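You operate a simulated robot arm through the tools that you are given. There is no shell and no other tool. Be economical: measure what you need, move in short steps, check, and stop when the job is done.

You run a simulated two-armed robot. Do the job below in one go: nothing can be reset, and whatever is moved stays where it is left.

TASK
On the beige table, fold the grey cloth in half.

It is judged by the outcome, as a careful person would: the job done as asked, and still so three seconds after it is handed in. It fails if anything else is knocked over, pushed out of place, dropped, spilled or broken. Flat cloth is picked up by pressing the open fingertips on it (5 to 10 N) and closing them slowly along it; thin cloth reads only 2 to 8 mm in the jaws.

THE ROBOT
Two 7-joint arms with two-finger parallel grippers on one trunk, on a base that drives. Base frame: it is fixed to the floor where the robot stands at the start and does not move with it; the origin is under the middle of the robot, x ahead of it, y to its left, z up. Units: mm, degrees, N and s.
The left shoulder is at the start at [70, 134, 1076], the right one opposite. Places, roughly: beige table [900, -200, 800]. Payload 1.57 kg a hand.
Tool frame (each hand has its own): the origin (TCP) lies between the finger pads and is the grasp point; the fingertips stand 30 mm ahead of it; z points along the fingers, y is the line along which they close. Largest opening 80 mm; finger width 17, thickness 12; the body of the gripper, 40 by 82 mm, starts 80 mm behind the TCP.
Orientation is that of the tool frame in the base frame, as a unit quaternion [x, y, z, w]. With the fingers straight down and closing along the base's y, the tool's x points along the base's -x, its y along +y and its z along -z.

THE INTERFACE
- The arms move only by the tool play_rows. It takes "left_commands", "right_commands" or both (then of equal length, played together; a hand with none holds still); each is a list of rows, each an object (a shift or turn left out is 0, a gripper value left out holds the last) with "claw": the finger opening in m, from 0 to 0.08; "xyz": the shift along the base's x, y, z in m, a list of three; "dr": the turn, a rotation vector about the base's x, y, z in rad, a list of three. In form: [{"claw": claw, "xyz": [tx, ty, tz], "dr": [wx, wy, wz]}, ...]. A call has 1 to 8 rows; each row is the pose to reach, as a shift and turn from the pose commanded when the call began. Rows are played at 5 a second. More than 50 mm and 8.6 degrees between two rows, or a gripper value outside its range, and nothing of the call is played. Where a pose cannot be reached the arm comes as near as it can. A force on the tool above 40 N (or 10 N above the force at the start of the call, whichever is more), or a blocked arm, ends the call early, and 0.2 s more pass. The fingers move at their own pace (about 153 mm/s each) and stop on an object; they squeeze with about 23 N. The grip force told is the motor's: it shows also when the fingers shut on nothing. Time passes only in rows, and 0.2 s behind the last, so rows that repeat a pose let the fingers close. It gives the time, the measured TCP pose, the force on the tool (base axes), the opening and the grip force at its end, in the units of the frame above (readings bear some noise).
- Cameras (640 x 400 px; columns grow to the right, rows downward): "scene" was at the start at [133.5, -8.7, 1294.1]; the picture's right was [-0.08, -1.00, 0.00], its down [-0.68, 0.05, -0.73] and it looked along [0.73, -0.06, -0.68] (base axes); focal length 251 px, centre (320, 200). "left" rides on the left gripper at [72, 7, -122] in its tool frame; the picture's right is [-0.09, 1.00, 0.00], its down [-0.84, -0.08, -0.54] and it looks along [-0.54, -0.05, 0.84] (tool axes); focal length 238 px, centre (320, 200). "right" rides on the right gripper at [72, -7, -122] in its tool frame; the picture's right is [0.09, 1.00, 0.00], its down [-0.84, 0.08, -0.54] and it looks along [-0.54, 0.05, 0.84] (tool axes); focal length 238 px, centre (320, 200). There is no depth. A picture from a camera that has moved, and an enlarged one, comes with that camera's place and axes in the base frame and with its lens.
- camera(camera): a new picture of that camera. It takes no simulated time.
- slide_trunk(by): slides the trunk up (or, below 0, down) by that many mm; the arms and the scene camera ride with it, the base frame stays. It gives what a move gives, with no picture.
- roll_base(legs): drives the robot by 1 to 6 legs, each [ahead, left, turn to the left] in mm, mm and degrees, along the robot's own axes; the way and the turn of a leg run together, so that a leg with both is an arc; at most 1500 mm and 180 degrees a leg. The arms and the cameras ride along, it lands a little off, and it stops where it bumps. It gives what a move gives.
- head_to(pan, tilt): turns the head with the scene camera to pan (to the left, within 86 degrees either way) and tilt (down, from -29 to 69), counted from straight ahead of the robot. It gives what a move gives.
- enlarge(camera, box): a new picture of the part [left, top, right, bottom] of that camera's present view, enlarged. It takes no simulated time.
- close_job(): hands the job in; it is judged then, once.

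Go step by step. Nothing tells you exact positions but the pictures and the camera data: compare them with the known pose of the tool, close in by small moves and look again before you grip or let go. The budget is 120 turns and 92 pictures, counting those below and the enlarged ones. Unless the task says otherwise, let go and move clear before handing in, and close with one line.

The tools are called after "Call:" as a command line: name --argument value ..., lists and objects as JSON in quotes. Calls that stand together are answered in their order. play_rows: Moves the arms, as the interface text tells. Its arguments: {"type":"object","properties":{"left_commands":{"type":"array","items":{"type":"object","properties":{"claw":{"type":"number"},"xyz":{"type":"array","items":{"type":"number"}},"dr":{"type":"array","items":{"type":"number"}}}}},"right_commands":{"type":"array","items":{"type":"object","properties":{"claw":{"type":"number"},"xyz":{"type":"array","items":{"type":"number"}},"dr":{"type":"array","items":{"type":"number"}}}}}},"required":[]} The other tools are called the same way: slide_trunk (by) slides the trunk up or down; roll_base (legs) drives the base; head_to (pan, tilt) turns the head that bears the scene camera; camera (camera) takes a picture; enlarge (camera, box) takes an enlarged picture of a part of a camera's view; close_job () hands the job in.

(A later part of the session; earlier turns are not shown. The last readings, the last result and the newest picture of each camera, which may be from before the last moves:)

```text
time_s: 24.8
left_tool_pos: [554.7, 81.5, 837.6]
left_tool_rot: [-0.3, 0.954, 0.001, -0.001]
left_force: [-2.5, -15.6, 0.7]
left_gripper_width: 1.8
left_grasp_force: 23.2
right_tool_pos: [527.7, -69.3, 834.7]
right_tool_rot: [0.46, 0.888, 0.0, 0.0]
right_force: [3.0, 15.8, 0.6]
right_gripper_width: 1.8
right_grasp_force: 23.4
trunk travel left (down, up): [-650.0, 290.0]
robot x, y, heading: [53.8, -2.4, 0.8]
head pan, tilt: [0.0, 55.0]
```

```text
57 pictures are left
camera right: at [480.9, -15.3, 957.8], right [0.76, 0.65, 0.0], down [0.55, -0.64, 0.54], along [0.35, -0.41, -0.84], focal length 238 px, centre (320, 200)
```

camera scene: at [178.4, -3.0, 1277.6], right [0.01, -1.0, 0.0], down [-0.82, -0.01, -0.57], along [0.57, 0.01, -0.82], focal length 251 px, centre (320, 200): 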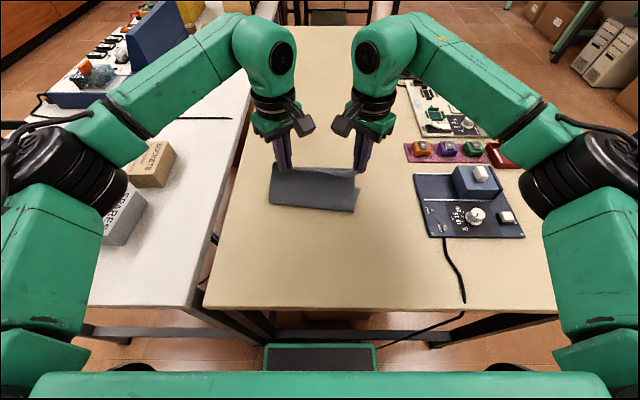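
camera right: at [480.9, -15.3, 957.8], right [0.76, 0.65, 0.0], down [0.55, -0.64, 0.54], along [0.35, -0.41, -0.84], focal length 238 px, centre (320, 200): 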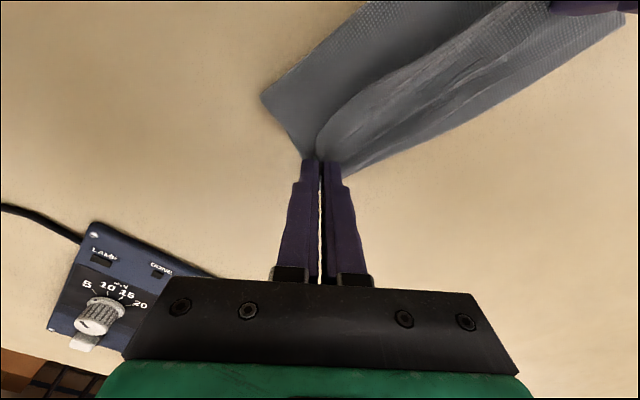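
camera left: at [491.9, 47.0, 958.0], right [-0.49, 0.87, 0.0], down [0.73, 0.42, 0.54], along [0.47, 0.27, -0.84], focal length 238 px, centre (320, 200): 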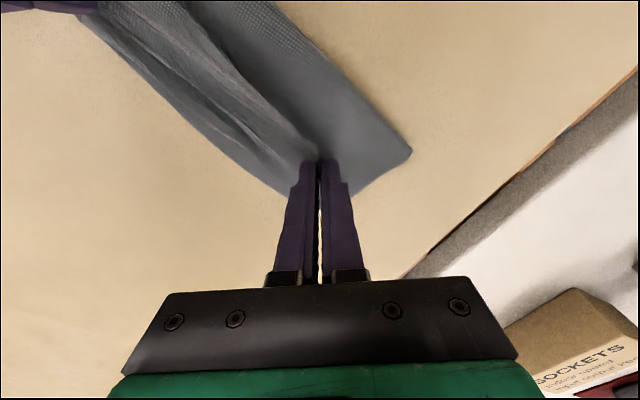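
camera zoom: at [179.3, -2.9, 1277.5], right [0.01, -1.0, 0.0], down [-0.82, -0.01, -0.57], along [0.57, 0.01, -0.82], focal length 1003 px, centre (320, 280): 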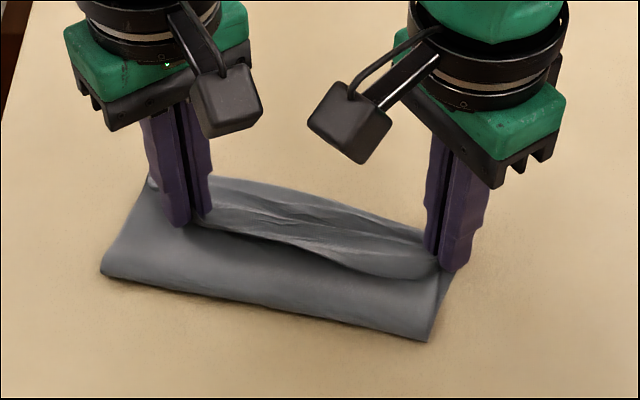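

The top edge is now nearly down. I'll release gently, rise, pull back and look at the result.

Call:
play_rows --left_commands '[{"claw": 0.0, "xyz": [0.004, -0.001, -0.002]}, {"claw": 0.006, "xyz": [0.004, -0.001, -0.002]}, {"claw": 0.012, "xyz": [0.004, -0.001, -0.002]}, {"claw": 0.012, "xyz": [0.004, -0.001, 0.015]}, {"xyz": [0.0, 0.0, 0.05]}, {"xyz": [-0.03, 0.03, 0.09]}, {"xyz": [-0.06, 0.06, 0.12]}, {"xyz": [-0.09, 0.09, 0.14]}]' --right_commands '[{"claw": 0.0, "xyz": [0.002, 0, 0]}, {"claw": 0.006, "xyz": [0.002, 0, 0]}, {"claw": 0.012, "xyz": [0.002, 0, 0]}, {"claw": 0.012, "xyz": [0.002, 0, 0.015]}, {"xyz": [0.0, 0.0, 0.05]}, {"xyz": [-0.03, -0.03, 0.09]}, {"xyz": [-0.06, -0.06, 0.12]}, {"xyz": [-0.09, -0.09, 0.14]}]'

Call:
enlarge --camera "scene" --box '[220, 120, 420, 245]'

Call:
camera --camera "left"

Call:
camera --camera "right"

```text
refused: row 6 steps farther than a row can; nothing moved
```

```text
3.20 times, centred on (320, 182) of scene
camera zoom: at [179.3, -2.9, 1277.5], right [0.01, -1.0, 0.0], down [-0.82, -0.01, -0.57], along [0.57, 0.01, -0.82], focal length 803 px, centre (320, 256)
```

zoom: 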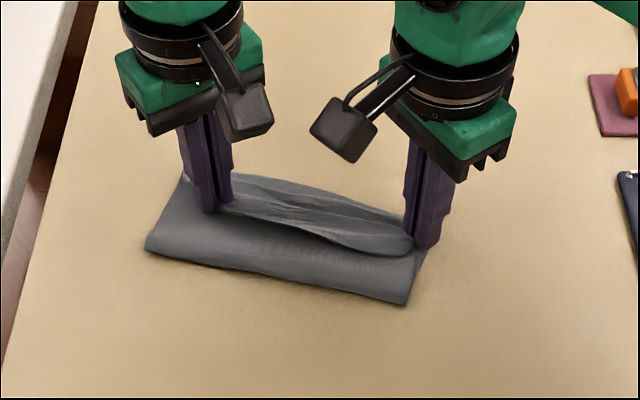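

```text
55 pictures are left
camera left: at [491.9, 47.0, 958.0], right [-0.49, 0.87, 0.0], down [0.73, 0.42, 0.54], along [0.47, 0.27, -0.84], focal length 238 px, centre (320, 200)
```

left: 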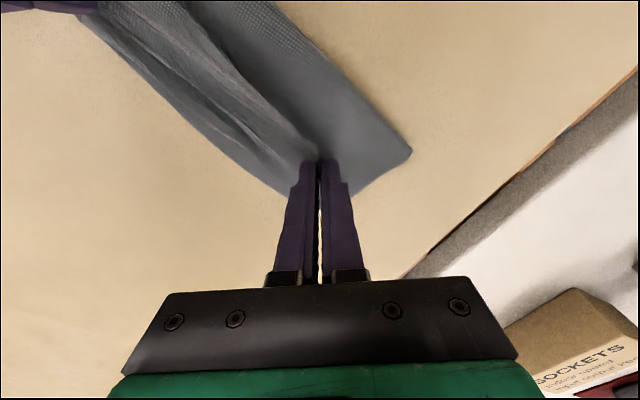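

```text
54 pictures are left
camera right: at [480.9, -15.3, 957.8], right [0.76, 0.65, 0.0], down [0.55, -0.64, 0.54], along [0.35, -0.41, -0.84], focal length 238 px, centre (320, 200)
```

right: 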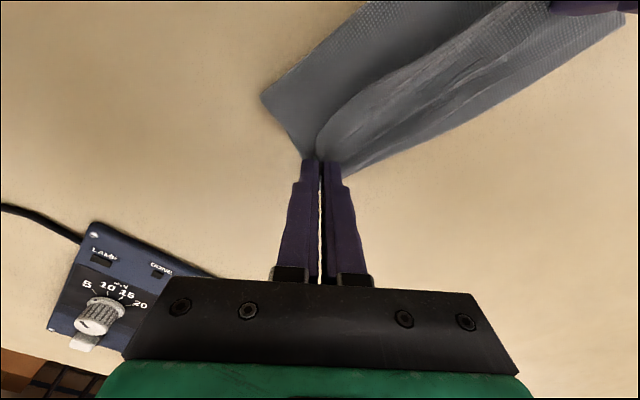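

The left far corner is near [592, 99], so the left grip is about 20 mm short. I'll move it there, then release and retreat in smaller steps.

Call:
play_rows --left_commands '[{"xyz": [0.0, 0, 0.008]}, {"xyz": [0.009, -0.003, 0.012]}, {"xyz": [0.019, -0.006, 0.01]}, {"xyz": [0.02, -0.006, 0.003]}, {"xyz": [0.02, -0.006, -0.002]}, {"xyz": [0.02, -0.006, -0.002]}]' --right_commands '[{"xyz": [0.0, 0, 0]}, {"xyz": [0.0, 0.001, 0]}, {"xyz": [0.001, 0.003, 0]}, {"xyz": [0.001, 0.003, 0]}, {"xyz": [0.001, 0.003, 0]}, {"xyz": [0.001, 0.003, 0]}]'

Call:
play_rows --left_commands '[{"claw": 0.006}, {"claw": 0.012}, {"claw": 0.012, "xyz": [0, 0, 0.015]}, {"xyz": [0, 0, 0.05]}, {"xyz": [-0.02, 0.02, 0.085]}, {"xyz": [-0.045, 0.045, 0.115]}, {"xyz": [-0.07, 0.07, 0.14]}, {"xyz": [-0.1, 0.09, 0.16]}]' --right_commands '[{"claw": 0.006}, {"claw": 0.012}, {"claw": 0.012, "xyz": [0, 0, 0.015]}, {"xyz": [0, 0, 0.05]}, {"xyz": [-0.02, -0.02, 0.085]}, {"xyz": [-0.045, -0.045, 0.115]}, {"xyz": [-0.07, -0.07, 0.14]}, {"xyz": [-0.1, -0.09, 0.16]}]'

Call:
enlarge --camera "scene" --box '[220, 120, 420, 245]'

Call:
camera --camera "left"

Call:
camera --camera "right"

```text
time_s: 26.2
left_tool_pos: [574.2, 77.6, 832.9]
left_tool_rot: [-0.301, 0.954, 0.002, 0.0]
left_force: [-2.7, -7.9, 1.1]
left_gripper_width: 2.0
left_grasp_force: 23.1
right_tool_pos: [528.3, -67.2, 834.0]
right_tool_rot: [0.46, 0.888, 0.001, -0.001]
right_force: [1.8, 7.3, 0.5]
right_gripper_width: 1.8
right_grasp_force: 22.6
trunk travel left (down, up): [-650.0, 290.0]
robot x, y, heading: [56.2, -0.7, 0.8]
head pan, tilt: [0.0, 55.0]
```

```text
time_s: 28.0
left_tool_pos: [471.0, 165.8, 996.3]
left_tool_rot: [-0.3, 0.954, 0.001, 0.002]
left_force: [-0.2, -0.8, 0.5]
left_gripper_width: 11.7
left_grasp_force: 0.1
right_tool_pos: [425.2, -158.6, 994.7]
right_tool_rot: [0.46, 0.888, 0.001, 0.0]
right_force: [0.3, -0.5, 0.5]
right_gripper_width: 11.9
right_grasp_force: 0.0
trunk travel left (down, up): [-650.0, 290.0]
robot x, y, heading: [54.6, -2.9, 0.6]
head pan, tilt: [0.0, 55.0]
```

```text
3.20 times, centred on (320, 182) of scene
camera zoom: at [176.2, -2.9, 1277.8], right [0.01, -1.0, 0.0], down [-0.82, -0.01, -0.58], along [0.58, 0.01, -0.82], focal length 803 px, centre (320, 256)
```

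zoom: 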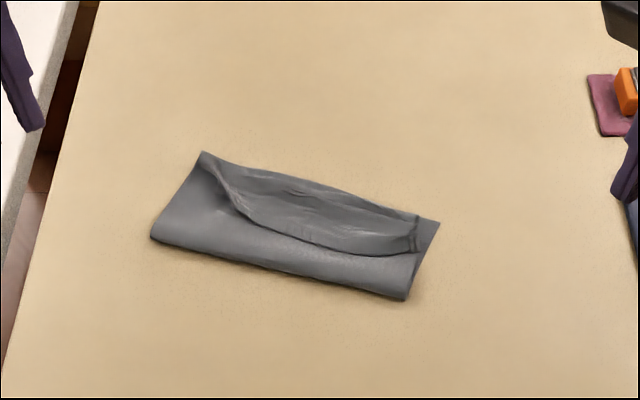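

```text
52 pictures are left
camera left: at [408.4, 131.1, 1116.7], right [-0.49, 0.87, 0.0], down [0.73, 0.42, 0.54], along [0.47, 0.27, -0.84], focal length 238 px, centre (320, 200)
```

left: 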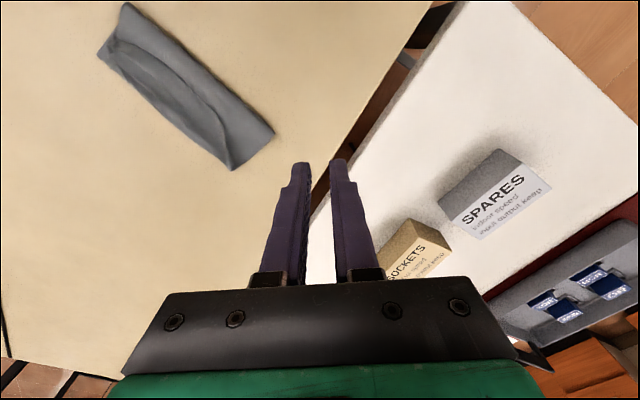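

```text
51 pictures are left
camera right: at [378.5, -103.6, 1117.0], right [0.76, 0.65, 0.0], down [0.54, -0.64, 0.54], along [0.35, -0.41, -0.84], focal length 238 px, centre (320, 200)
```

right: 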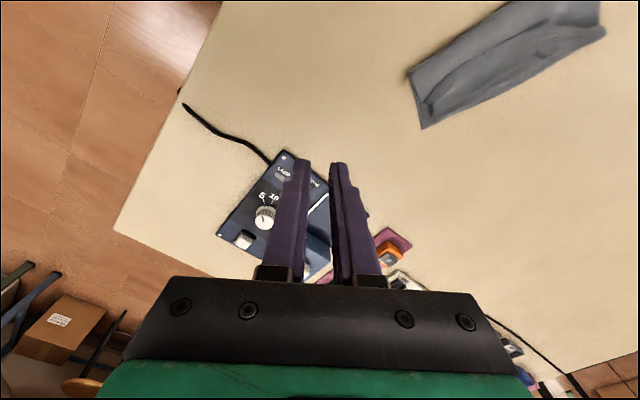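

Call:
enlarge --camera "scene" --box '[260, 160, 364, 225]'

Call:
enlarge --camera "left" --box '[80, 0, 290, 180]'

Call:
enlarge --camera "right" --box '[390, 0, 620, 144]'

```text
6.15 times, centred on (312, 192) of scene
camera zoom: at [176.2, -2.9, 1277.8], right [0.01, -1.0, 0.0], down [-0.82, -0.01, -0.58], along [0.58, 0.01, -0.82], focal length 1543 px, centre (369, 246)
```

zoom: 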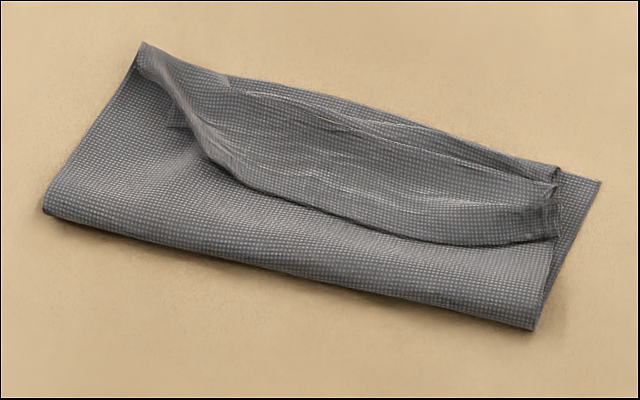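

```text
2.22 times, centred on (185, 90) of left
camera zoom: at [408.4, 131.1, 1116.7], right [-0.49, 0.87, 0.0], down [0.73, 0.42, 0.54], along [0.47, 0.27, -0.84], focal length 530 px, centre (620, 444)
```

zoom: 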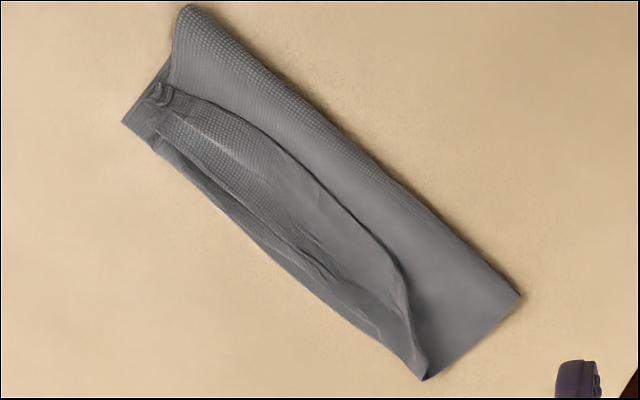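

```text
2.78 times, centred on (505, 72) of right
camera zoom: at [378.5, -103.6, 1117.0], right [0.76, 0.65, 0.0], down [0.54, -0.64, 0.54], along [0.35, -0.41, -0.84], focal length 662 px, centre (-194, 556)
```

zoom: 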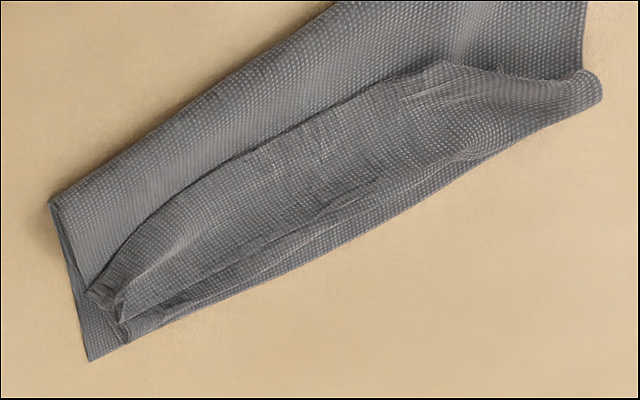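

The fold took too little: the pinched corners left a ~45 mm border flipped back on top, so the crease isn't at the middle. I'll regrip the two raised pinch ridges, unfold the cloth, and redo it with an edge grip closing along y.

Call:
play_rows --left_commands '[{"claw": 0.022, "xyz": [0.03, -0.02, -0.02]}, {"xyz": [0.055, -0.045, -0.045]}, {"xyz": [0.08, -0.07, -0.075]}, {"xyz": [0.1, -0.09, -0.11]}, {"xyz": [0.103, -0.09, -0.145]}, {"xyz": [0.103, -0.09, -0.16]}, {"claw": 0.012, "xyz": [0.103, -0.09, -0.16]}, {"claw": 0.0, "xyz": [0.103, -0.09, -0.16]}]' --right_commands '[{"claw": 0.022, "xyz": [0.03, 0.02, -0.02]}, {"xyz": [0.055, 0.045, -0.045]}, {"xyz": [0.08, 0.07, -0.075]}, {"xyz": [0.1, 0.09, -0.11]}, {"xyz": [0.103, 0.09, -0.145]}, {"xyz": [0.103, 0.09, -0.16]}, {"claw": 0.012, "xyz": [0.103, 0.09, -0.16]}, {"claw": 0.0, "xyz": [0.103, 0.09, -0.16]}]'

Call:
play_rows --left_commands '[{"xyz": [0, 0, 0]}, {"xyz": [-0.01, 0, 0.02]}, {"xyz": [-0.02, 0, 0.04]}, {"xyz": [-0.02, 0, 0.04]}]' --right_commands '[{"xyz": [0, 0, 0]}, {"xyz": [-0.01, 0, 0.02]}, {"xyz": [-0.02, 0, 0.04]}, {"xyz": [-0.02, 0, 0.04]}]'

Call:
enlarge --camera "scene" --box '[240, 130, 400, 230]'

```text
time_s: 29.8
left_tool_pos: [577.8, 73.8, 833.9]
left_tool_rot: [-0.3, 0.954, 0.0, 0.001]
left_force: [0.2, -0.7, 1.4]
left_gripper_width: 2.2
left_grasp_force: 22.6
right_tool_pos: [532.8, -66.9, 832.9]
right_tool_rot: [0.461, 0.888, 0.0, -0.001]
right_force: [0.0, 0.3, 1.7]
right_gripper_width: 1.4
right_grasp_force: 22.9
trunk travel left (down, up): [-650.0, 290.0]
robot x, y, heading: [58.5, -3.7, 0.6]
head pan, tilt: [0.0, 55.0]
```

```text
time_s: 30.8
left_tool_pos: [557.7, 74.9, 874.0]
left_tool_rot: [-0.301, 0.954, 0.0, -0.001]
left_force: [0.5, -0.2, 0.3]
left_gripper_width: 2.1
left_grasp_force: 23.8
right_tool_pos: [511.7, -66.6, 872.4]
right_tool_rot: [0.461, 0.887, 0.0, -0.002]
right_force: [0.5, -0.2, 0.4]
right_gripper_width: 1.5
right_grasp_force: 22.8
trunk travel left (down, up): [-650.0, 290.0]
robot x, y, heading: [56.2, -0.6, 0.7]
head pan, tilt: [0.0, 55.0]
```

```text
4.00 times, centred on (320, 180) of scene
camera zoom: at [180.2, -3.0, 1277.4], right [0.01, -1.0, 0.0], down [-0.82, -0.01, -0.57], along [0.57, 0.01, -0.82], focal length 1003 px, centre (320, 280)
```

zoom: 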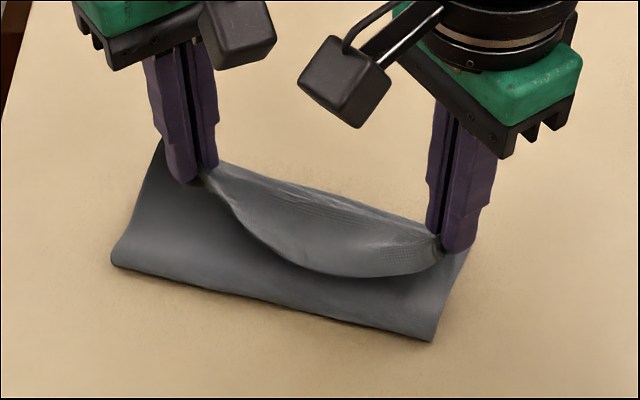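

Both ridges are held. I'm unfolding now: up and back toward the robot while turning straight again.

Call:
play_rows --left_commands '[{"xyz": [-0.019, 0.005, 0.024], "dr": [0, 0, 0.03]}, {"xyz": [-0.038, 0.01, 0.048], "dr": [0, 0, 0.06]}, {"xyz": [-0.063, 0.012, 0.052], "dr": [0, 0, 0.09]}, {"xyz": [-0.088, 0.015, 0.053], "dr": [0, 0, 0.12]}, {"xyz": [-0.108, 0.018, 0.042], "dr": [0, 0, 0.15]}, {"xyz": [-0.128, 0.02, 0.028], "dr": [0, 0, 0.177]}, {"xyz": [-0.148, 0.017, -0.007], "dr": [0, 0, 0.177]}, {"xyz": [-0.148, 0.017, -0.007], "dr": [0, 0, 0.177]}]' --right_commands '[{"xyz": [-0.018, 0.005, 0.024], "dr": [0, 0, 0.03]}, {"xyz": [-0.037, 0.01, 0.048], "dr": [0, 0, 0.06]}, {"xyz": [-0.059, 0.011, 0.052], "dr": [0, 0, 0.09]}, {"xyz": [-0.082, 0.012, 0.055], "dr": [0, 0, 0.12]}, {"xyz": [-0.097, 0.012, 0.043], "dr": [0, 0, 0.15]}, {"xyz": [-0.112, 0.012, 0.03], "dr": [0, 0, 0.177]}, {"xyz": [-0.127, 0.007, -0.005], "dr": [0, 0, 0.177]}, {"xyz": [-0.127, 0.007, -0.005], "dr": [0, 0, 0.177]}]'

Call:
enlarge --camera "scene" --box '[220, 120, 420, 270]'

Call:
camera --camera "left"

Call:
camera --camera "right"

```text
time_s: 32.6
left_tool_pos: [408.3, 92.8, 866.6]
left_tool_rot: [-0.383, 0.924, 0.0, 0.001]
left_force: [0.4, -1.4, -0.3]
left_gripper_width: 1.8
left_grasp_force: 23.0
right_tool_pos: [385.9, -59.8, 868.3]
right_tool_rot: [0.381, 0.925, 0.0, -0.001]
right_force: [1.3, 0.6, 1.0]
right_gripper_width: 1.8
right_grasp_force: 23.3
trunk travel left (down, up): [-650.0, 290.0]
robot x, y, heading: [53.9, -3.5, 0.6]
head pan, tilt: [0.0, 55.0]
```

```text
2.67 times, centred on (320, 195) of scene
camera zoom: at [179.6, -2.8, 1277.5], right [0.01, -1.0, 0.0], down [-0.82, -0.01, -0.57], along [0.57, 0.01, -0.82], focal length 669 px, centre (320, 213)
```

zoom: 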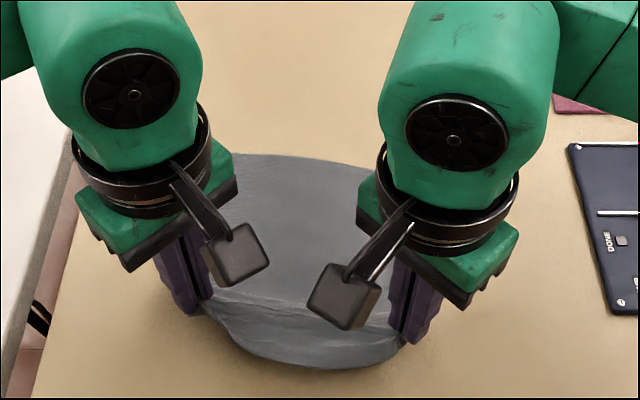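

```text
45 pictures are left
camera left: at [351.8, 47.9, 989.1], right [-0.64, 0.77, 0.0], down [0.65, 0.54, 0.54], along [0.42, 0.35, -0.84], focal length 238 px, centre (320, 200)
```

left: 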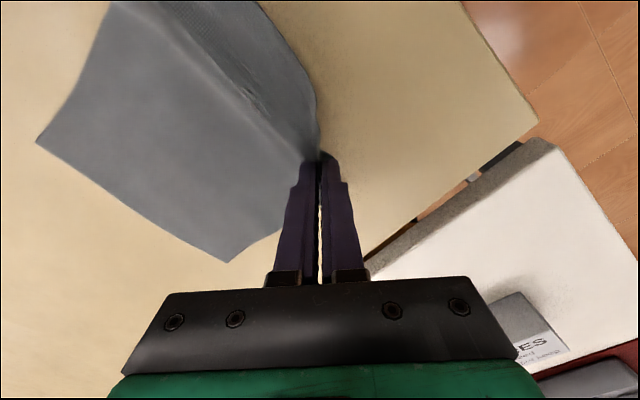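

```text
44 pictures are left
camera right: at [330.1, -14.8, 991.8], right [0.63, 0.77, 0.0], down [0.65, -0.53, 0.54], along [0.42, -0.34, -0.84], focal length 238 px, centre (320, 200)
```

right: 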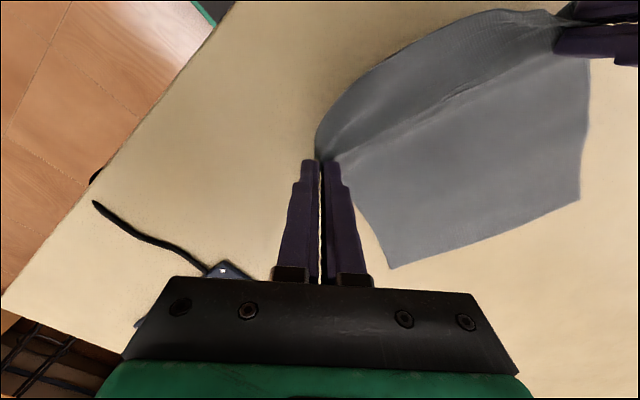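

The unfolding works; I'll lay the edge down, pulling it gently taut toward the robot, then release.

Call:
play_rows --left_commands '[{"xyz": [-0.008, -0.004, -0.014]}, {"xyz": [-0.016, -0.008, -0.026]}, {"xyz": [-0.023, -0.009, -0.031]}, {"xyz": [-0.03, -0.009, -0.031]}, {"xyz": [-0.03, -0.009, -0.032]}, {"claw": 0.008, "xyz": [-0.03, -0.009, -0.032]}, {"claw": 0.02, "xyz": [-0.03, -0.009, -0.032]}]' --right_commands '[{"xyz": [-0.004, -0.004, -0.014]}, {"xyz": [-0.008, -0.007, -0.026]}, {"xyz": [-0.012, -0.008, -0.031]}, {"xyz": [-0.016, -0.008, -0.031]}, {"xyz": [-0.016, -0.008, -0.032]}, {"claw": 0.008, "xyz": [-0.016, -0.008, -0.032]}, {"claw": 0.02, "xyz": [-0.016, -0.008, -0.032]}]'

Call:
play_rows --left_commands '[{"claw": 0.02, "xyz": [0, 0, 0.02]}, {"xyz": [0, 0, 0.06]}, {"xyz": [0.0, 0.03, 0.09]}, {"xyz": [0.0, 0.06, 0.12]}, {"xyz": [0.0, 0.09, 0.15]}, {"xyz": [0.0, 0.12, 0.17]}]' --right_commands '[{"claw": 0.02, "xyz": [0, 0, 0.02]}, {"xyz": [0, 0, 0.06]}, {"xyz": [0.0, -0.03, 0.09]}, {"xyz": [0.0, -0.06, 0.12]}, {"xyz": [0.0, -0.09, 0.15]}, {"xyz": [0.0, -0.12, 0.17]}]'

Call:
enlarge --camera "scene" --box '[220, 140, 420, 270]'

```text
time_s: 34.2
left_tool_pos: [377.6, 83.9, 833.8]
left_tool_rot: [-0.384, 0.924, 0.001, 0.0]
left_force: [-0.8, 0.3, -0.7]
left_gripper_width: 20.0
left_grasp_force: 0.0
right_tool_pos: [369.1, -67.8, 835.7]
right_tool_rot: [0.38, 0.925, 0.0, 0.0]
right_force: [-0.6, -0.2, 0.5]
right_gripper_width: 20.0
right_grasp_force: 0.0
trunk travel left (down, up): [-650.0, 290.0]
robot x, y, heading: [56.2, -1.2, 0.7]
head pan, tilt: [0.0, 55.0]
```

```text
time_s: 35.6
left_tool_pos: [376.2, 205.3, 1003.6]
left_tool_rot: [-0.382, 0.924, 0.001, 0.001]
left_force: [-0.1, 0.0, 0.8]
left_gripper_width: 19.7
left_grasp_force: 0.0
right_tool_pos: [366.1, -188.3, 1006.9]
right_tool_rot: [0.38, 0.925, 0.001, -0.001]
right_force: [0.0, 0.1, -0.3]
right_gripper_width: 20.1
right_grasp_force: 0.0
trunk travel left (down, up): [-650.0, 290.0]
robot x, y, heading: [57.6, -2.8, 0.5]
head pan, tilt: [0.0, 55.0]
```

```text
3.08 times, centred on (320, 205) of scene
camera zoom: at [176.9, -3.0, 1277.7], right [0.01, -1.0, 0.0], down [-0.82, -0.01, -0.58], along [0.58, 0.01, -0.82], focal length 772 px, centre (320, 185)
```

zoom: 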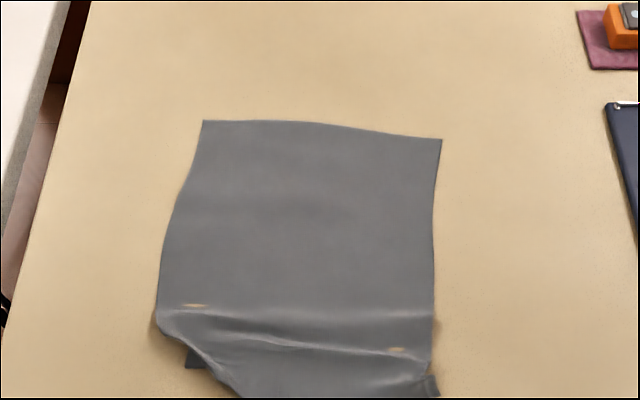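

Call:
enlarge --camera "scene" --box '[240, 160, 400, 300]'

Call:
camera --camera "left"

Call:
camera --camera "right"

```text
2.86 times, centred on (320, 230) of scene
camera zoom: at [176.9, -3.0, 1277.7], right [0.01, -1.0, 0.0], down [-0.82, -0.01, -0.58], along [0.58, 0.01, -0.82], focal length 717 px, centre (320, 114)
```

zoom: 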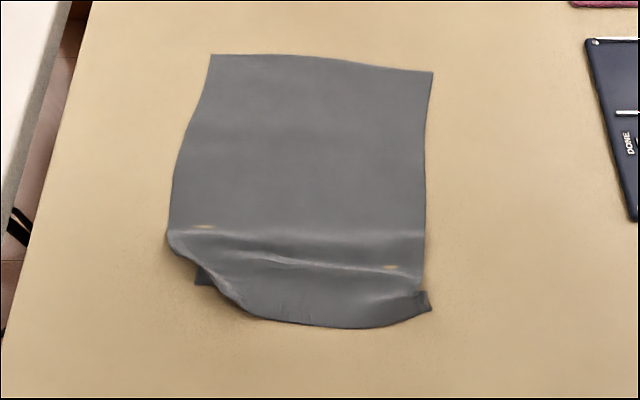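

```text
41 pictures are left
camera left: at [320.6, 158.9, 1125.4], right [-0.64, 0.77, 0.0], down [0.65, 0.54, 0.54], along [0.42, 0.35, -0.84], focal length 238 px, centre (320, 200)
```

left: 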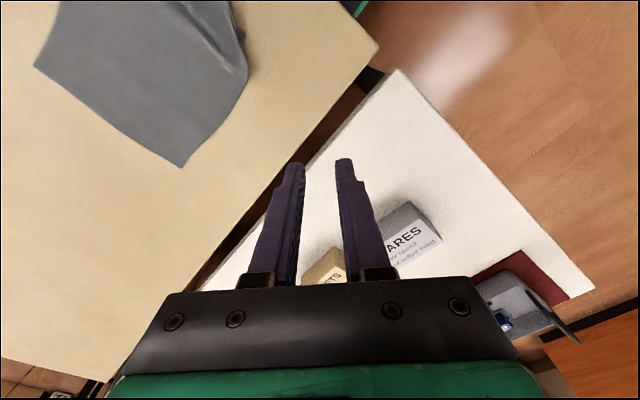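

```text
40 pictures are left
camera right: at [310.8, -141.3, 1130.1], right [0.63, 0.77, 0.0], down [0.65, -0.53, 0.54], along [0.42, -0.34, -0.84], focal length 238 px, centre (320, 200)
```

right: 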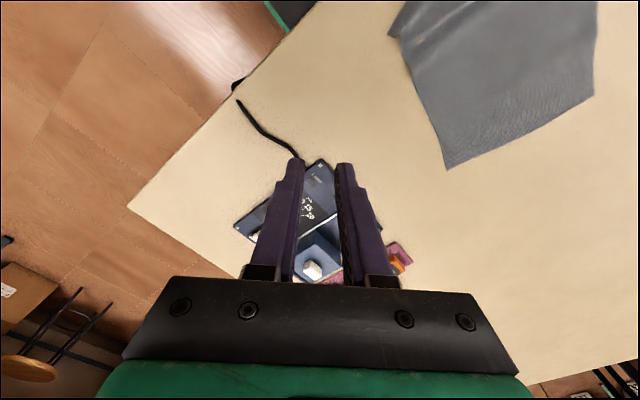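

The cloth is open again; its far corners are at about [576, 98] and [557, −92], with the near corners crumpled. I'll turn the hands back to closing along y, then press on each near corner with closed fingertips and draw it outward.

Call:
play_rows --left_commands '[{"claw": 0.0, "dr": [0, 0, -0.13]}, {"dr": [0, 0, -0.26]}, {"dr": [0, 0, -0.39]}, {"dr": [0, 0, -0.52]}, {"dr": [0, 0, -0.65]}, {"dr": [0, 0, -0.785]}]' --right_commands '[{"claw": 0.0, "dr": [0, 0, 0.13]}, {"dr": [0, 0, 0.26]}, {"dr": [0, 0, 0.39]}, {"dr": [0, 0, 0.52]}, {"dr": [0, 0, 0.65]}, {"dr": [0, 0, 0.785]}]'

Call:
play_rows --left_commands '[{"xyz": [0, -0.03, -0.03]}, {"xyz": [-0.002, -0.06, -0.06]}, {"xyz": [-0.004, -0.09, -0.09]}, {"xyz": [-0.007, -0.11, -0.12]}, {"xyz": [-0.009, -0.115, -0.145]}, {"xyz": [-0.009, -0.115, -0.16]}]' --right_commands '[{"xyz": [0, 0.03, -0.03]}, {"xyz": [-0.002, 0.06, -0.06]}, {"xyz": [-0.006, 0.09, -0.09]}, {"xyz": [-0.01, 0.11, -0.12]}, {"xyz": [-0.012, 0.114, -0.145]}, {"xyz": [-0.012, 0.114, -0.16]}]'

Call:
camera --camera "left"

Call:
camera --camera "right"

```text
time_s: 37.0
left_tool_pos: [379.6, 205.0, 1005.4]
left_tool_rot: [0.0, 1.0, 0.001, 0.0]
left_force: [0.6, 0.2, 0.0]
left_gripper_width: 0.0
left_grasp_force: 21.5
right_tool_pos: [367.8, -189.0, 1006.0]
right_tool_rot: [-0.003, 1.0, 0.0, -0.001]
right_force: [-0.5, 0.6, -0.4]
right_gripper_width: 0.0
right_grasp_force: 20.8
trunk travel left (down, up): [-650.0, 290.0]
robot x, y, heading: [62.4, -3.4, 0.7]
head pan, tilt: [0.0, 55.0]
```

```text
time_s: 38.4
left_tool_pos: [370.1, 89.5, 843.6]
left_tool_rot: [-0.001, 1.0, 0.0, 0.0]
left_force: [0.2, 0.5, 0.9]
left_gripper_width: 0.0
left_grasp_force: 20.7
right_tool_pos: [356.2, -74.8, 845.9]
right_tool_rot: [-0.002, 1.0, -0.001, -0.001]
right_force: [0.4, -0.3, -0.3]
right_gripper_width: 0.0
right_grasp_force: 21.6
trunk travel left (down, up): [-650.0, 290.0]
robot x, y, heading: [55.0, -1.9, 0.5]
head pan, tilt: [0.0, 55.0]
```

```text
39 pictures are left
camera left: at [298.2, 96.6, 964.3], right [0.09, 1.0, 0.0], down [0.84, -0.08, 0.54], along [0.54, -0.05, -0.84], focal length 238 px, centre (320, 200)
```

left: 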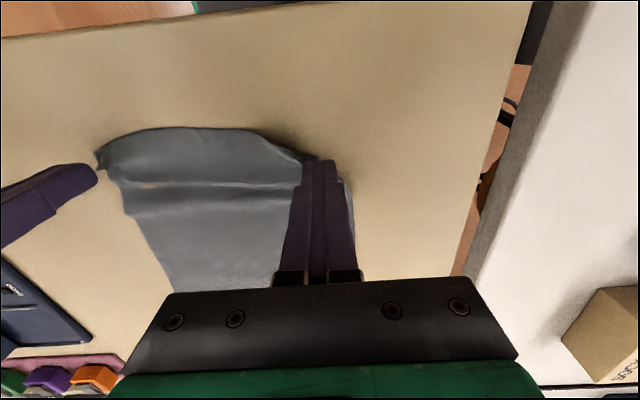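

```text
38 pictures are left
camera right: at [284.9, -81.3, 969.9], right [-0.1, 1.0, 0.0], down [0.84, 0.08, 0.54], along [0.54, 0.05, -0.84], focal length 238 px, centre (320, 200)
```

right: 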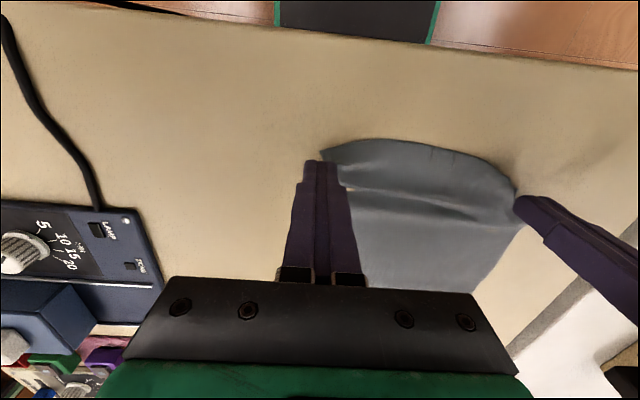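

Call:
play_rows --left_commands '[{"xyz": [0.001, -0.004, -0.009]}, {"xyz": [0.001, -0.004, -0.0125]}, {"xyz": [-0.003, 0.001, -0.0125]}, {"xyz": [-0.007, 0.006, -0.0125]}, {"xyz": [-0.011, 0.011, -0.0125]}, {"xyz": [-0.014, 0.016, -0.0125]}]' --right_commands '[{"xyz": [-0.001, 0.002, -0.01]}, {"xyz": [-0.001, 0.002, -0.0135]}, {"xyz": [-0.004, -0.003, -0.0135]}, {"xyz": [-0.007, -0.008, -0.0135]}, {"xyz": [-0.01, -0.013, -0.0135]}, {"xyz": [-0.012, -0.018, -0.0135]}]'

Call:
play_rows --left_commands '[{"xyz": [0, 0, 0.03]}, {"xyz": [0, 0.03, 0.06]}, {"xyz": [0, 0.06, 0.09]}]' --right_commands '[{"xyz": [0, 0, 0.03]}, {"xyz": [0, -0.03, 0.06]}, {"xyz": [0, -0.06, 0.09]}]'

Call:
enlarge --camera "scene" --box '[240, 160, 400, 300]'

```text
time_s: 39.8
left_tool_pos: [354.9, 105.1, 832.2]
left_tool_rot: [-0.001, 1.0, 0.002, 0.0]
left_force: [0.8, 0.1, 2.7]
left_gripper_width: 0.0
left_grasp_force: 21.6
right_tool_pos: [344.0, -92.3, 834.4]
right_tool_rot: [-0.002, 1.0, 0.0, -0.002]
right_force: [-0.5, -0.2, -0.5]
right_gripper_width: 0.1
right_grasp_force: 21.3
trunk travel left (down, up): [-650.0, 290.0]
robot x, y, heading: [54.8, -3.1, 0.8]
head pan, tilt: [0.0, 55.0]
```

```text
time_s: 40.6
left_tool_pos: [355.3, 164.6, 924.2]
left_tool_rot: [0.0, 1.0, 0.001, 0.001]
left_force: [-0.2, -0.5, -0.7]
left_gripper_width: 0.0
left_grasp_force: 21.4
right_tool_pos: [343.6, -153.0, 922.9]
right_tool_rot: [-0.002, 1.0, 0.0, 0.0]
right_force: [0.4, 0.4, -0.1]
right_gripper_width: 0.0
right_grasp_force: 21.4
trunk travel left (down, up): [-650.0, 290.0]
robot x, y, heading: [55.0, -3.2, 0.8]
head pan, tilt: [0.0, 55.0]
```

```text
2.86 times, centred on (320, 230) of scene
camera zoom: at [177.8, -3.2, 1277.6], right [0.01, -1.0, 0.0], down [-0.82, -0.01, -0.57], along [0.57, 0.01, -0.82], focal length 717 px, centre (320, 114)
```

zoom: 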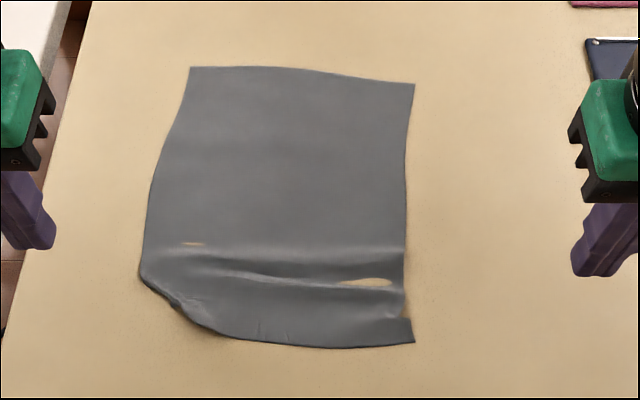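

The right corner is now laid out; the left one is tucked under and should drop free when the edge is lifted. I'll hover over the near edge (x ≈ 325) at y ≈ 60 and −48 with the fingers open 26 mm.

Call:
play_rows --left_commands '[{"claw": 0.026, "xyz": [-0.005, -0.03, -0.015]}, {"xyz": [-0.01, -0.06, -0.03]}, {"xyz": [-0.018, -0.085, -0.05]}, {"xyz": [-0.021, -0.104, -0.07]}, {"xyz": [-0.021, -0.104, -0.08]}]' --right_commands '[{"claw": 0.026, "xyz": [-0.005, 0.03, -0.015]}, {"xyz": [-0.01, 0.06, -0.03]}, {"xyz": [-0.012, 0.085, -0.05]}, {"xyz": [-0.0136, 0.105, -0.07]}, {"xyz": [-0.0136, 0.105, -0.078]}]'

Call:
camera --camera "left"

Call:
camera --camera "right"

Call:
enlarge --camera "scene" --box '[240, 160, 400, 300]'

```text
time_s: 41.8
left_tool_pos: [336.2, 60.7, 842.9]
left_tool_rot: [0.0, 1.0, 0.001, -0.001]
left_force: [0.0, 0.0, -0.5]
left_gripper_width: 26.1
left_grasp_force: 0.1
right_tool_pos: [330.1, -46.8, 846.4]
right_tool_rot: [-0.002, 1.0, 0.0, -0.001]
right_force: [-0.4, 0.1, -0.3]
right_gripper_width: 26.0
right_grasp_force: 0.1
trunk travel left (down, up): [-650.0, 290.0]
robot x, y, heading: [56.3, -5.6, 0.6]
head pan, tilt: [0.0, 55.0]
```

```text
36 pictures are left
camera left: at [263.7, 67.6, 964.1], right [0.09, 1.0, 0.0], down [0.84, -0.08, 0.54], along [0.54, -0.05, -0.84], focal length 238 px, centre (320, 200)
```

left: 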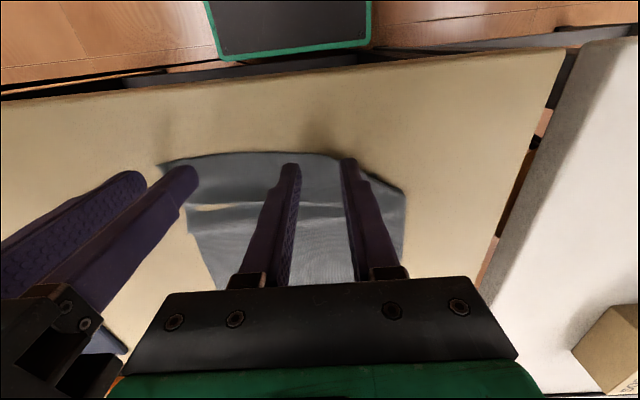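

```text
35 pictures are left
camera right: at [258.6, -54.9, 969.4], right [-0.1, 1.0, 0.0], down [0.84, 0.08, 0.54], along [0.54, 0.05, -0.84], focal length 238 px, centre (320, 200)
```

right: 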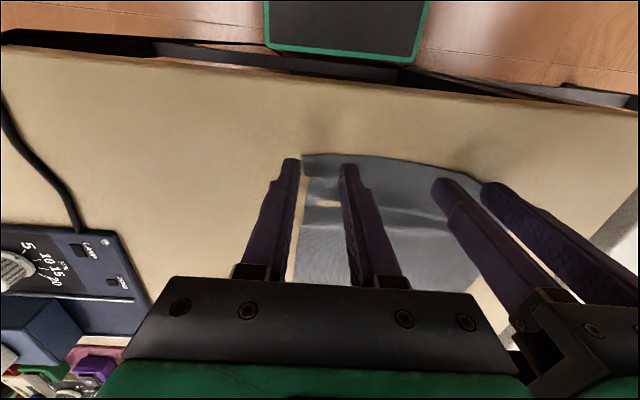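

```text
2.86 times, centred on (320, 230) of scene
camera zoom: at [179.0, -3.0, 1277.6], right [0.01, -1.0, 0.0], down [-0.82, -0.01, -0.57], along [0.57, 0.01, -0.82], focal length 717 px, centre (320, 114)
```

zoom: 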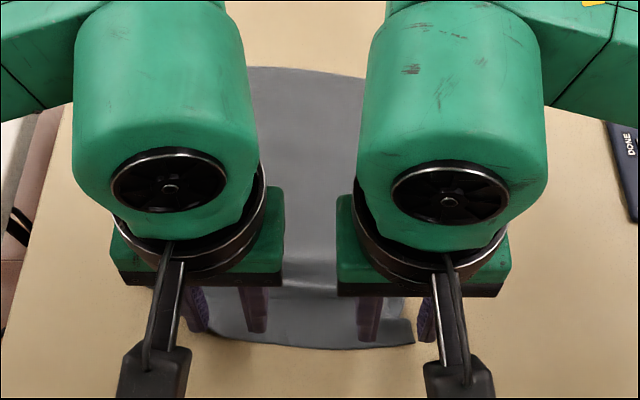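

The near edge lies at x ≈ 326. I'll make fine shifts so both fingers of each hand stand on the cloth just inside the edge, then descend to contact.

Call:
play_rows --left_commands '[{"xyz": [-0.001, -0.003, -0.005]}, {"xyz": [-0.001, -0.003, -0.009]}, {"xyz": [-0.001, -0.003, -0.011]}, {"xyz": [-0.001, -0.003, -0.0115]}]' --right_commands '[{"claw": 0.023, "xyz": [0.003, 0.007, -0.006]}, {"xyz": [0.003, 0.007, -0.011]}, {"xyz": [0.003, 0.007, -0.013]}, {"xyz": [0.003, 0.007, -0.0138]}]'

```text
time_s: 42.8
left_tool_pos: [334.3, 57.6, 830.9]
left_tool_rot: [-0.001, 1.0, 0.001, 0.0]
left_force: [0.4, -0.1, 0.8]
left_gripper_width: 26.0
left_grasp_force: 0.0
right_tool_pos: [332.4, -40.1, 832.2]
right_tool_rot: [-0.003, 1.0, 0.001, -0.001]
right_force: [0.0, 0.0, -0.8]
right_gripper_width: 22.7
right_grasp_force: 0.0
trunk travel left (down, up): [-650.0, 290.0]
robot x, y, heading: [52.3, -2.3, 0.9]
head pan, tilt: [0.0, 55.0]
```

Call:
play_rows --left_commands '[{"xyz": [0, 0, -0.0007]}, {"xyz": [0, 0, -0.0012]}, {"xyz": [0, 0, -0.0012]}]' --right_commands '[{"xyz": [0, 0, -0.0007]}, {"xyz": [0, 0, -0.0014]}, {"xyz": [0, 0, -0.0014]}]'

```text
time_s: 43.6
left_tool_pos: [334.2, 57.4, 830.0]
left_tool_rot: [-0.001, 1.0, 0.0, 0.001]
left_force: [2.4, 1.1, 10.3]
left_gripper_width: 26.2
left_grasp_force: 0.0
right_tool_pos: [333.2, -40.1, 831.0]
right_tool_rot: [-0.003, 1.0, 0.0, 0.0]
right_force: [-0.6, -1.4, 7.1]
right_gripper_width: 23.0
right_grasp_force: 0.0
trunk travel left (down, up): [-650.0, 290.0]
robot x, y, heading: [56.7, -4.1, 0.9]
head pan, tilt: [0.0, 55.0]
```

Contact is 10 N and 7 N; closing slowly, pressing the right slightly more.

Call:
play_rows --left_commands '[{"claw": 0.023}, {"claw": 0.02}, {"claw": 0.017}, {"claw": 0.013}, {"claw": 0.009}, {"claw": 0.005}, {"claw": 0.001}, {"claw": 0.0}]' --right_commands '[{"claw": 0.021, "xyz": [0, 0, -0.0004]}, {"claw": 0.018, "xyz": [0, 0, -0.0004]}, {"claw": 0.015, "xyz": [0, 0, -0.0004]}, {"claw": 0.012, "xyz": [0, 0, -0.0004]}, {"claw": 0.009, "xyz": [0, 0, -0.0004]}, {"claw": 0.005, "xyz": [0, 0, -0.0004]}, {"claw": 0.001, "xyz": [0, 0, -0.0004]}, {"claw": 0.0, "xyz": [0, 0, -0.0004]}]'

Call:
camera --camera "left"

Call:
camera --camera "right"

```text
time_s: 45.4
left_tool_pos: [333.1, 57.7, 831.2]
left_tool_rot: [0.0, 1.0, 0.0, 0.001]
left_force: [1.1, -2.6, 10.0]
left_gripper_width: 1.9
left_grasp_force: 22.9
right_tool_pos: [331.0, -39.8, 831.5]
right_tool_rot: [-0.003, 1.0, 0.0, 0.001]
right_force: [1.3, 2.0, 29.0]
right_gripper_width: 1.5
right_grasp_force: 23.1
trunk travel left (down, up): [-650.0, 290.0]
robot x, y, heading: [56.7, -2.3, 1.2]
head pan, tilt: [0.0, 55.0]
```

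```text
33 pictures are left
camera left: at [260.4, 64.7, 952.1], right [0.09, 1.0, 0.0], down [0.84, -0.08, 0.54], along [0.54, -0.05, -0.84], focal length 238 px, centre (320, 200)
```

left: 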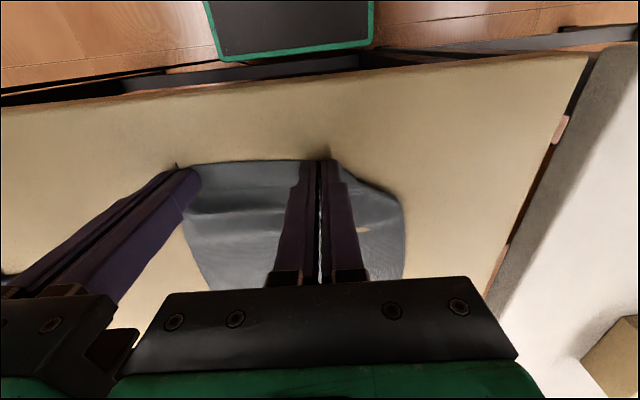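

```text
32 pictures are left
camera right: at [259.8, -47.4, 954.0], right [-0.1, 1.0, 0.0], down [0.84, 0.08, 0.54], along [0.54, 0.05, -0.84], focal length 238 px, centre (320, 200)
```

right: 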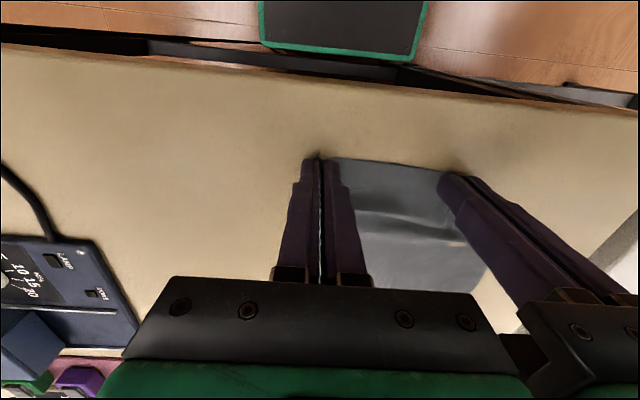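

Both hands hold the edge itself. I'll lift and check the tucked left corner.

Call:
play_rows --left_commands '[{"xyz": [0.001, 0, 0.02]}, {"xyz": [0.004, 0, 0.04]}, {"xyz": [0.01, 0.0, 0.06]}, {"xyz": [0.02, 0.0, 0.08]}, {"xyz": [0.02, 0.0, 0.08]}]' --right_commands '[{"xyz": [0.001, 0, 0.02]}, {"xyz": [0.004, 0, 0.04]}, {"xyz": [0.01, 0, 0.06]}, {"xyz": [0.02, 0, 0.08]}, {"xyz": [0.02, 0, 0.08]}]'

Call:
enlarge --camera "scene" --box '[220, 140, 420, 300]'

Call:
camera --camera "left"

Call:
camera --camera "right"

```text
time_s: 46.6
left_tool_pos: [353.5, 56.6, 909.9]
left_tool_rot: [-0.001, 1.0, 0.0, 0.0]
left_force: [-0.5, -1.3, 0.0]
left_gripper_width: 1.8
left_grasp_force: 22.9
right_tool_pos: [352.6, -40.8, 909.7]
right_tool_rot: [-0.002, 1.0, 0.0, 0.0]
right_force: [-0.9, 1.1, -0.4]
right_gripper_width: 1.5
right_grasp_force: 22.6
trunk travel left (down, up): [-650.0, 290.0]
robot x, y, heading: [54.4, -3.1, 0.7]
head pan, tilt: [0.0, 55.0]
```

```text
2.50 times, centred on (320, 220) of scene
camera zoom: at [179.2, -3.0, 1277.5], right [0.01, -1.0, 0.0], down [-0.82, -0.01, -0.57], along [0.57, 0.01, -0.82], focal length 627 px, centre (320, 150)
```

zoom: 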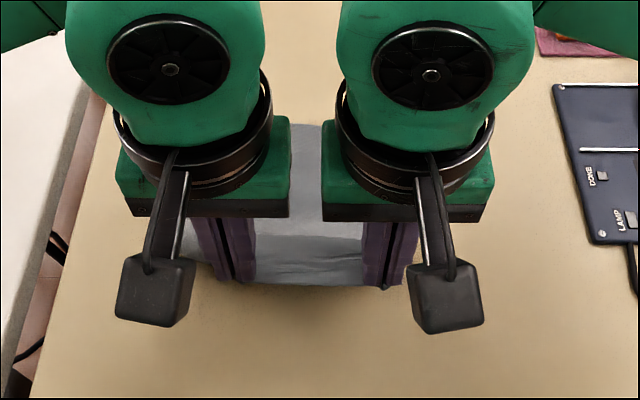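

```text
30 pictures are left
camera left: at [282.2, 64.6, 1031.3], right [0.09, 1.0, 0.0], down [0.84, -0.08, 0.54], along [0.54, -0.05, -0.84], focal length 238 px, centre (320, 200)
```

left: 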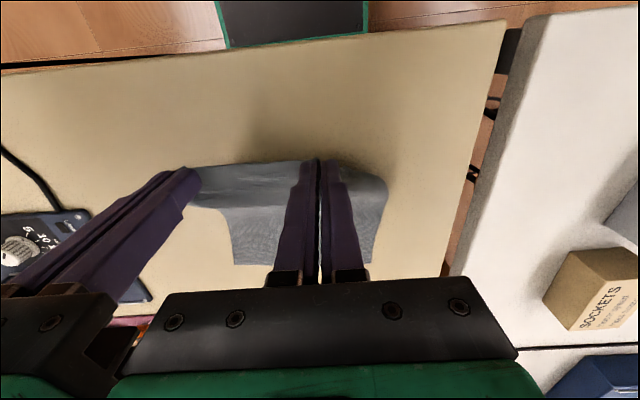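

```text
29 pictures are left
camera right: at [281.2, -47.5, 1033.0], right [-0.1, 1.0, 0.0], down [0.84, 0.08, 0.54], along [0.54, 0.05, -0.84], focal length 238 px, centre (320, 200)
```

right: 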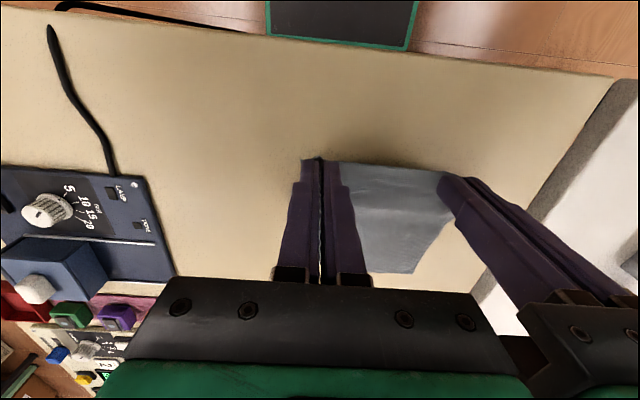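

The left corner has dropped free. The far corners are now at about [538, 107] and [524, −80]; I'll carry the edge along an arc over the mid-line (x ≈ 415) and check halfway.

Call:
play_rows --left_commands '[{"xyz": [0.0145, -0.0048, 0.011]}, {"xyz": [0.0395, -0.0067, 0.021]}, {"xyz": [0.0695, -0.009, 0.024]}, {"xyz": [0.0995, -0.0112, 0.019]}, {"xyz": [0.0995, -0.0112, 0.019]}]' --right_commands '[{"xyz": [0.0085, -0.005, 0.012]}, {"xyz": [0.0335, -0.0068, 0.022]}, {"xyz": [0.0635, -0.0091, 0.025]}, {"xyz": [0.0935, -0.0113, 0.02]}, {"xyz": [0.0935, -0.0113, 0.02]}]'

Call:
enlarge --camera "scene" --box '[220, 140, 420, 300]'

Call:
camera --camera "left"

Call:
camera --camera "right"

```text
time_s: 47.8
left_tool_pos: [453.4, 45.0, 929.8]
left_tool_rot: [-0.001, 1.0, 0.002, 0.0]
left_force: [0.2, -1.0, -0.2]
left_gripper_width: 1.5
left_grasp_force: 22.6
right_tool_pos: [446.8, -52.5, 932.0]
right_tool_rot: [-0.003, 1.0, -0.001, -0.001]
right_force: [-0.9, 1.5, 0.4]
right_gripper_width: 1.2
right_grasp_force: 23.2
trunk travel left (down, up): [-650.0, 290.0]
robot x, y, heading: [53.9, -2.4, 0.6]
head pan, tilt: [0.0, 55.0]
```

```text
2.50 times, centred on (320, 220) of scene
camera zoom: at [178.4, -2.8, 1277.6], right [0.01, -1.0, 0.0], down [-0.82, -0.01, -0.57], along [0.57, 0.01, -0.82], focal length 627 px, centre (320, 150)
```

zoom: 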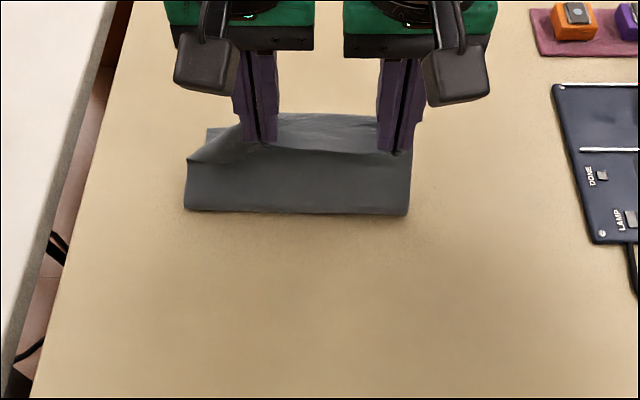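

```text
27 pictures are left
camera left: at [381.5, 53.4, 1051.2], right [0.09, 1.0, 0.0], down [0.84, -0.08, 0.54], along [0.54, -0.05, -0.84], focal length 238 px, centre (320, 200)
```

left: 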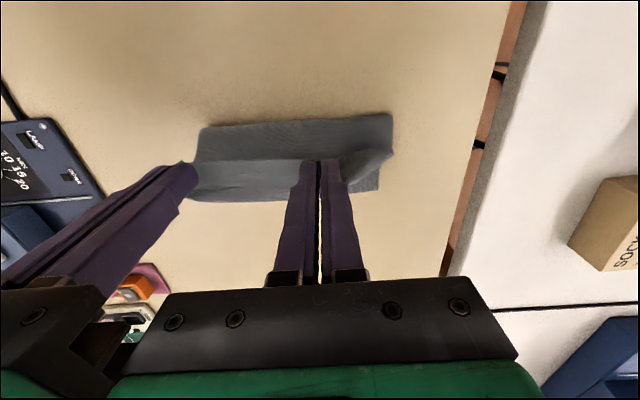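

```text
26 pictures are left
camera right: at [376.1, -58.6, 1053.7], right [-0.1, 1.0, 0.0], down [0.84, 0.08, 0.54], along [0.54, 0.05, -0.84], focal length 238 px, centre (320, 200)
```

right: 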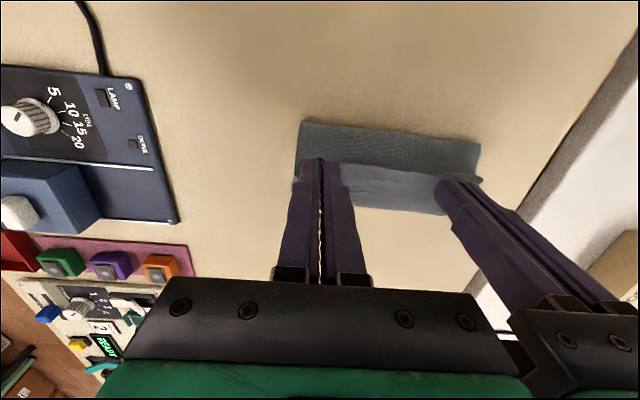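

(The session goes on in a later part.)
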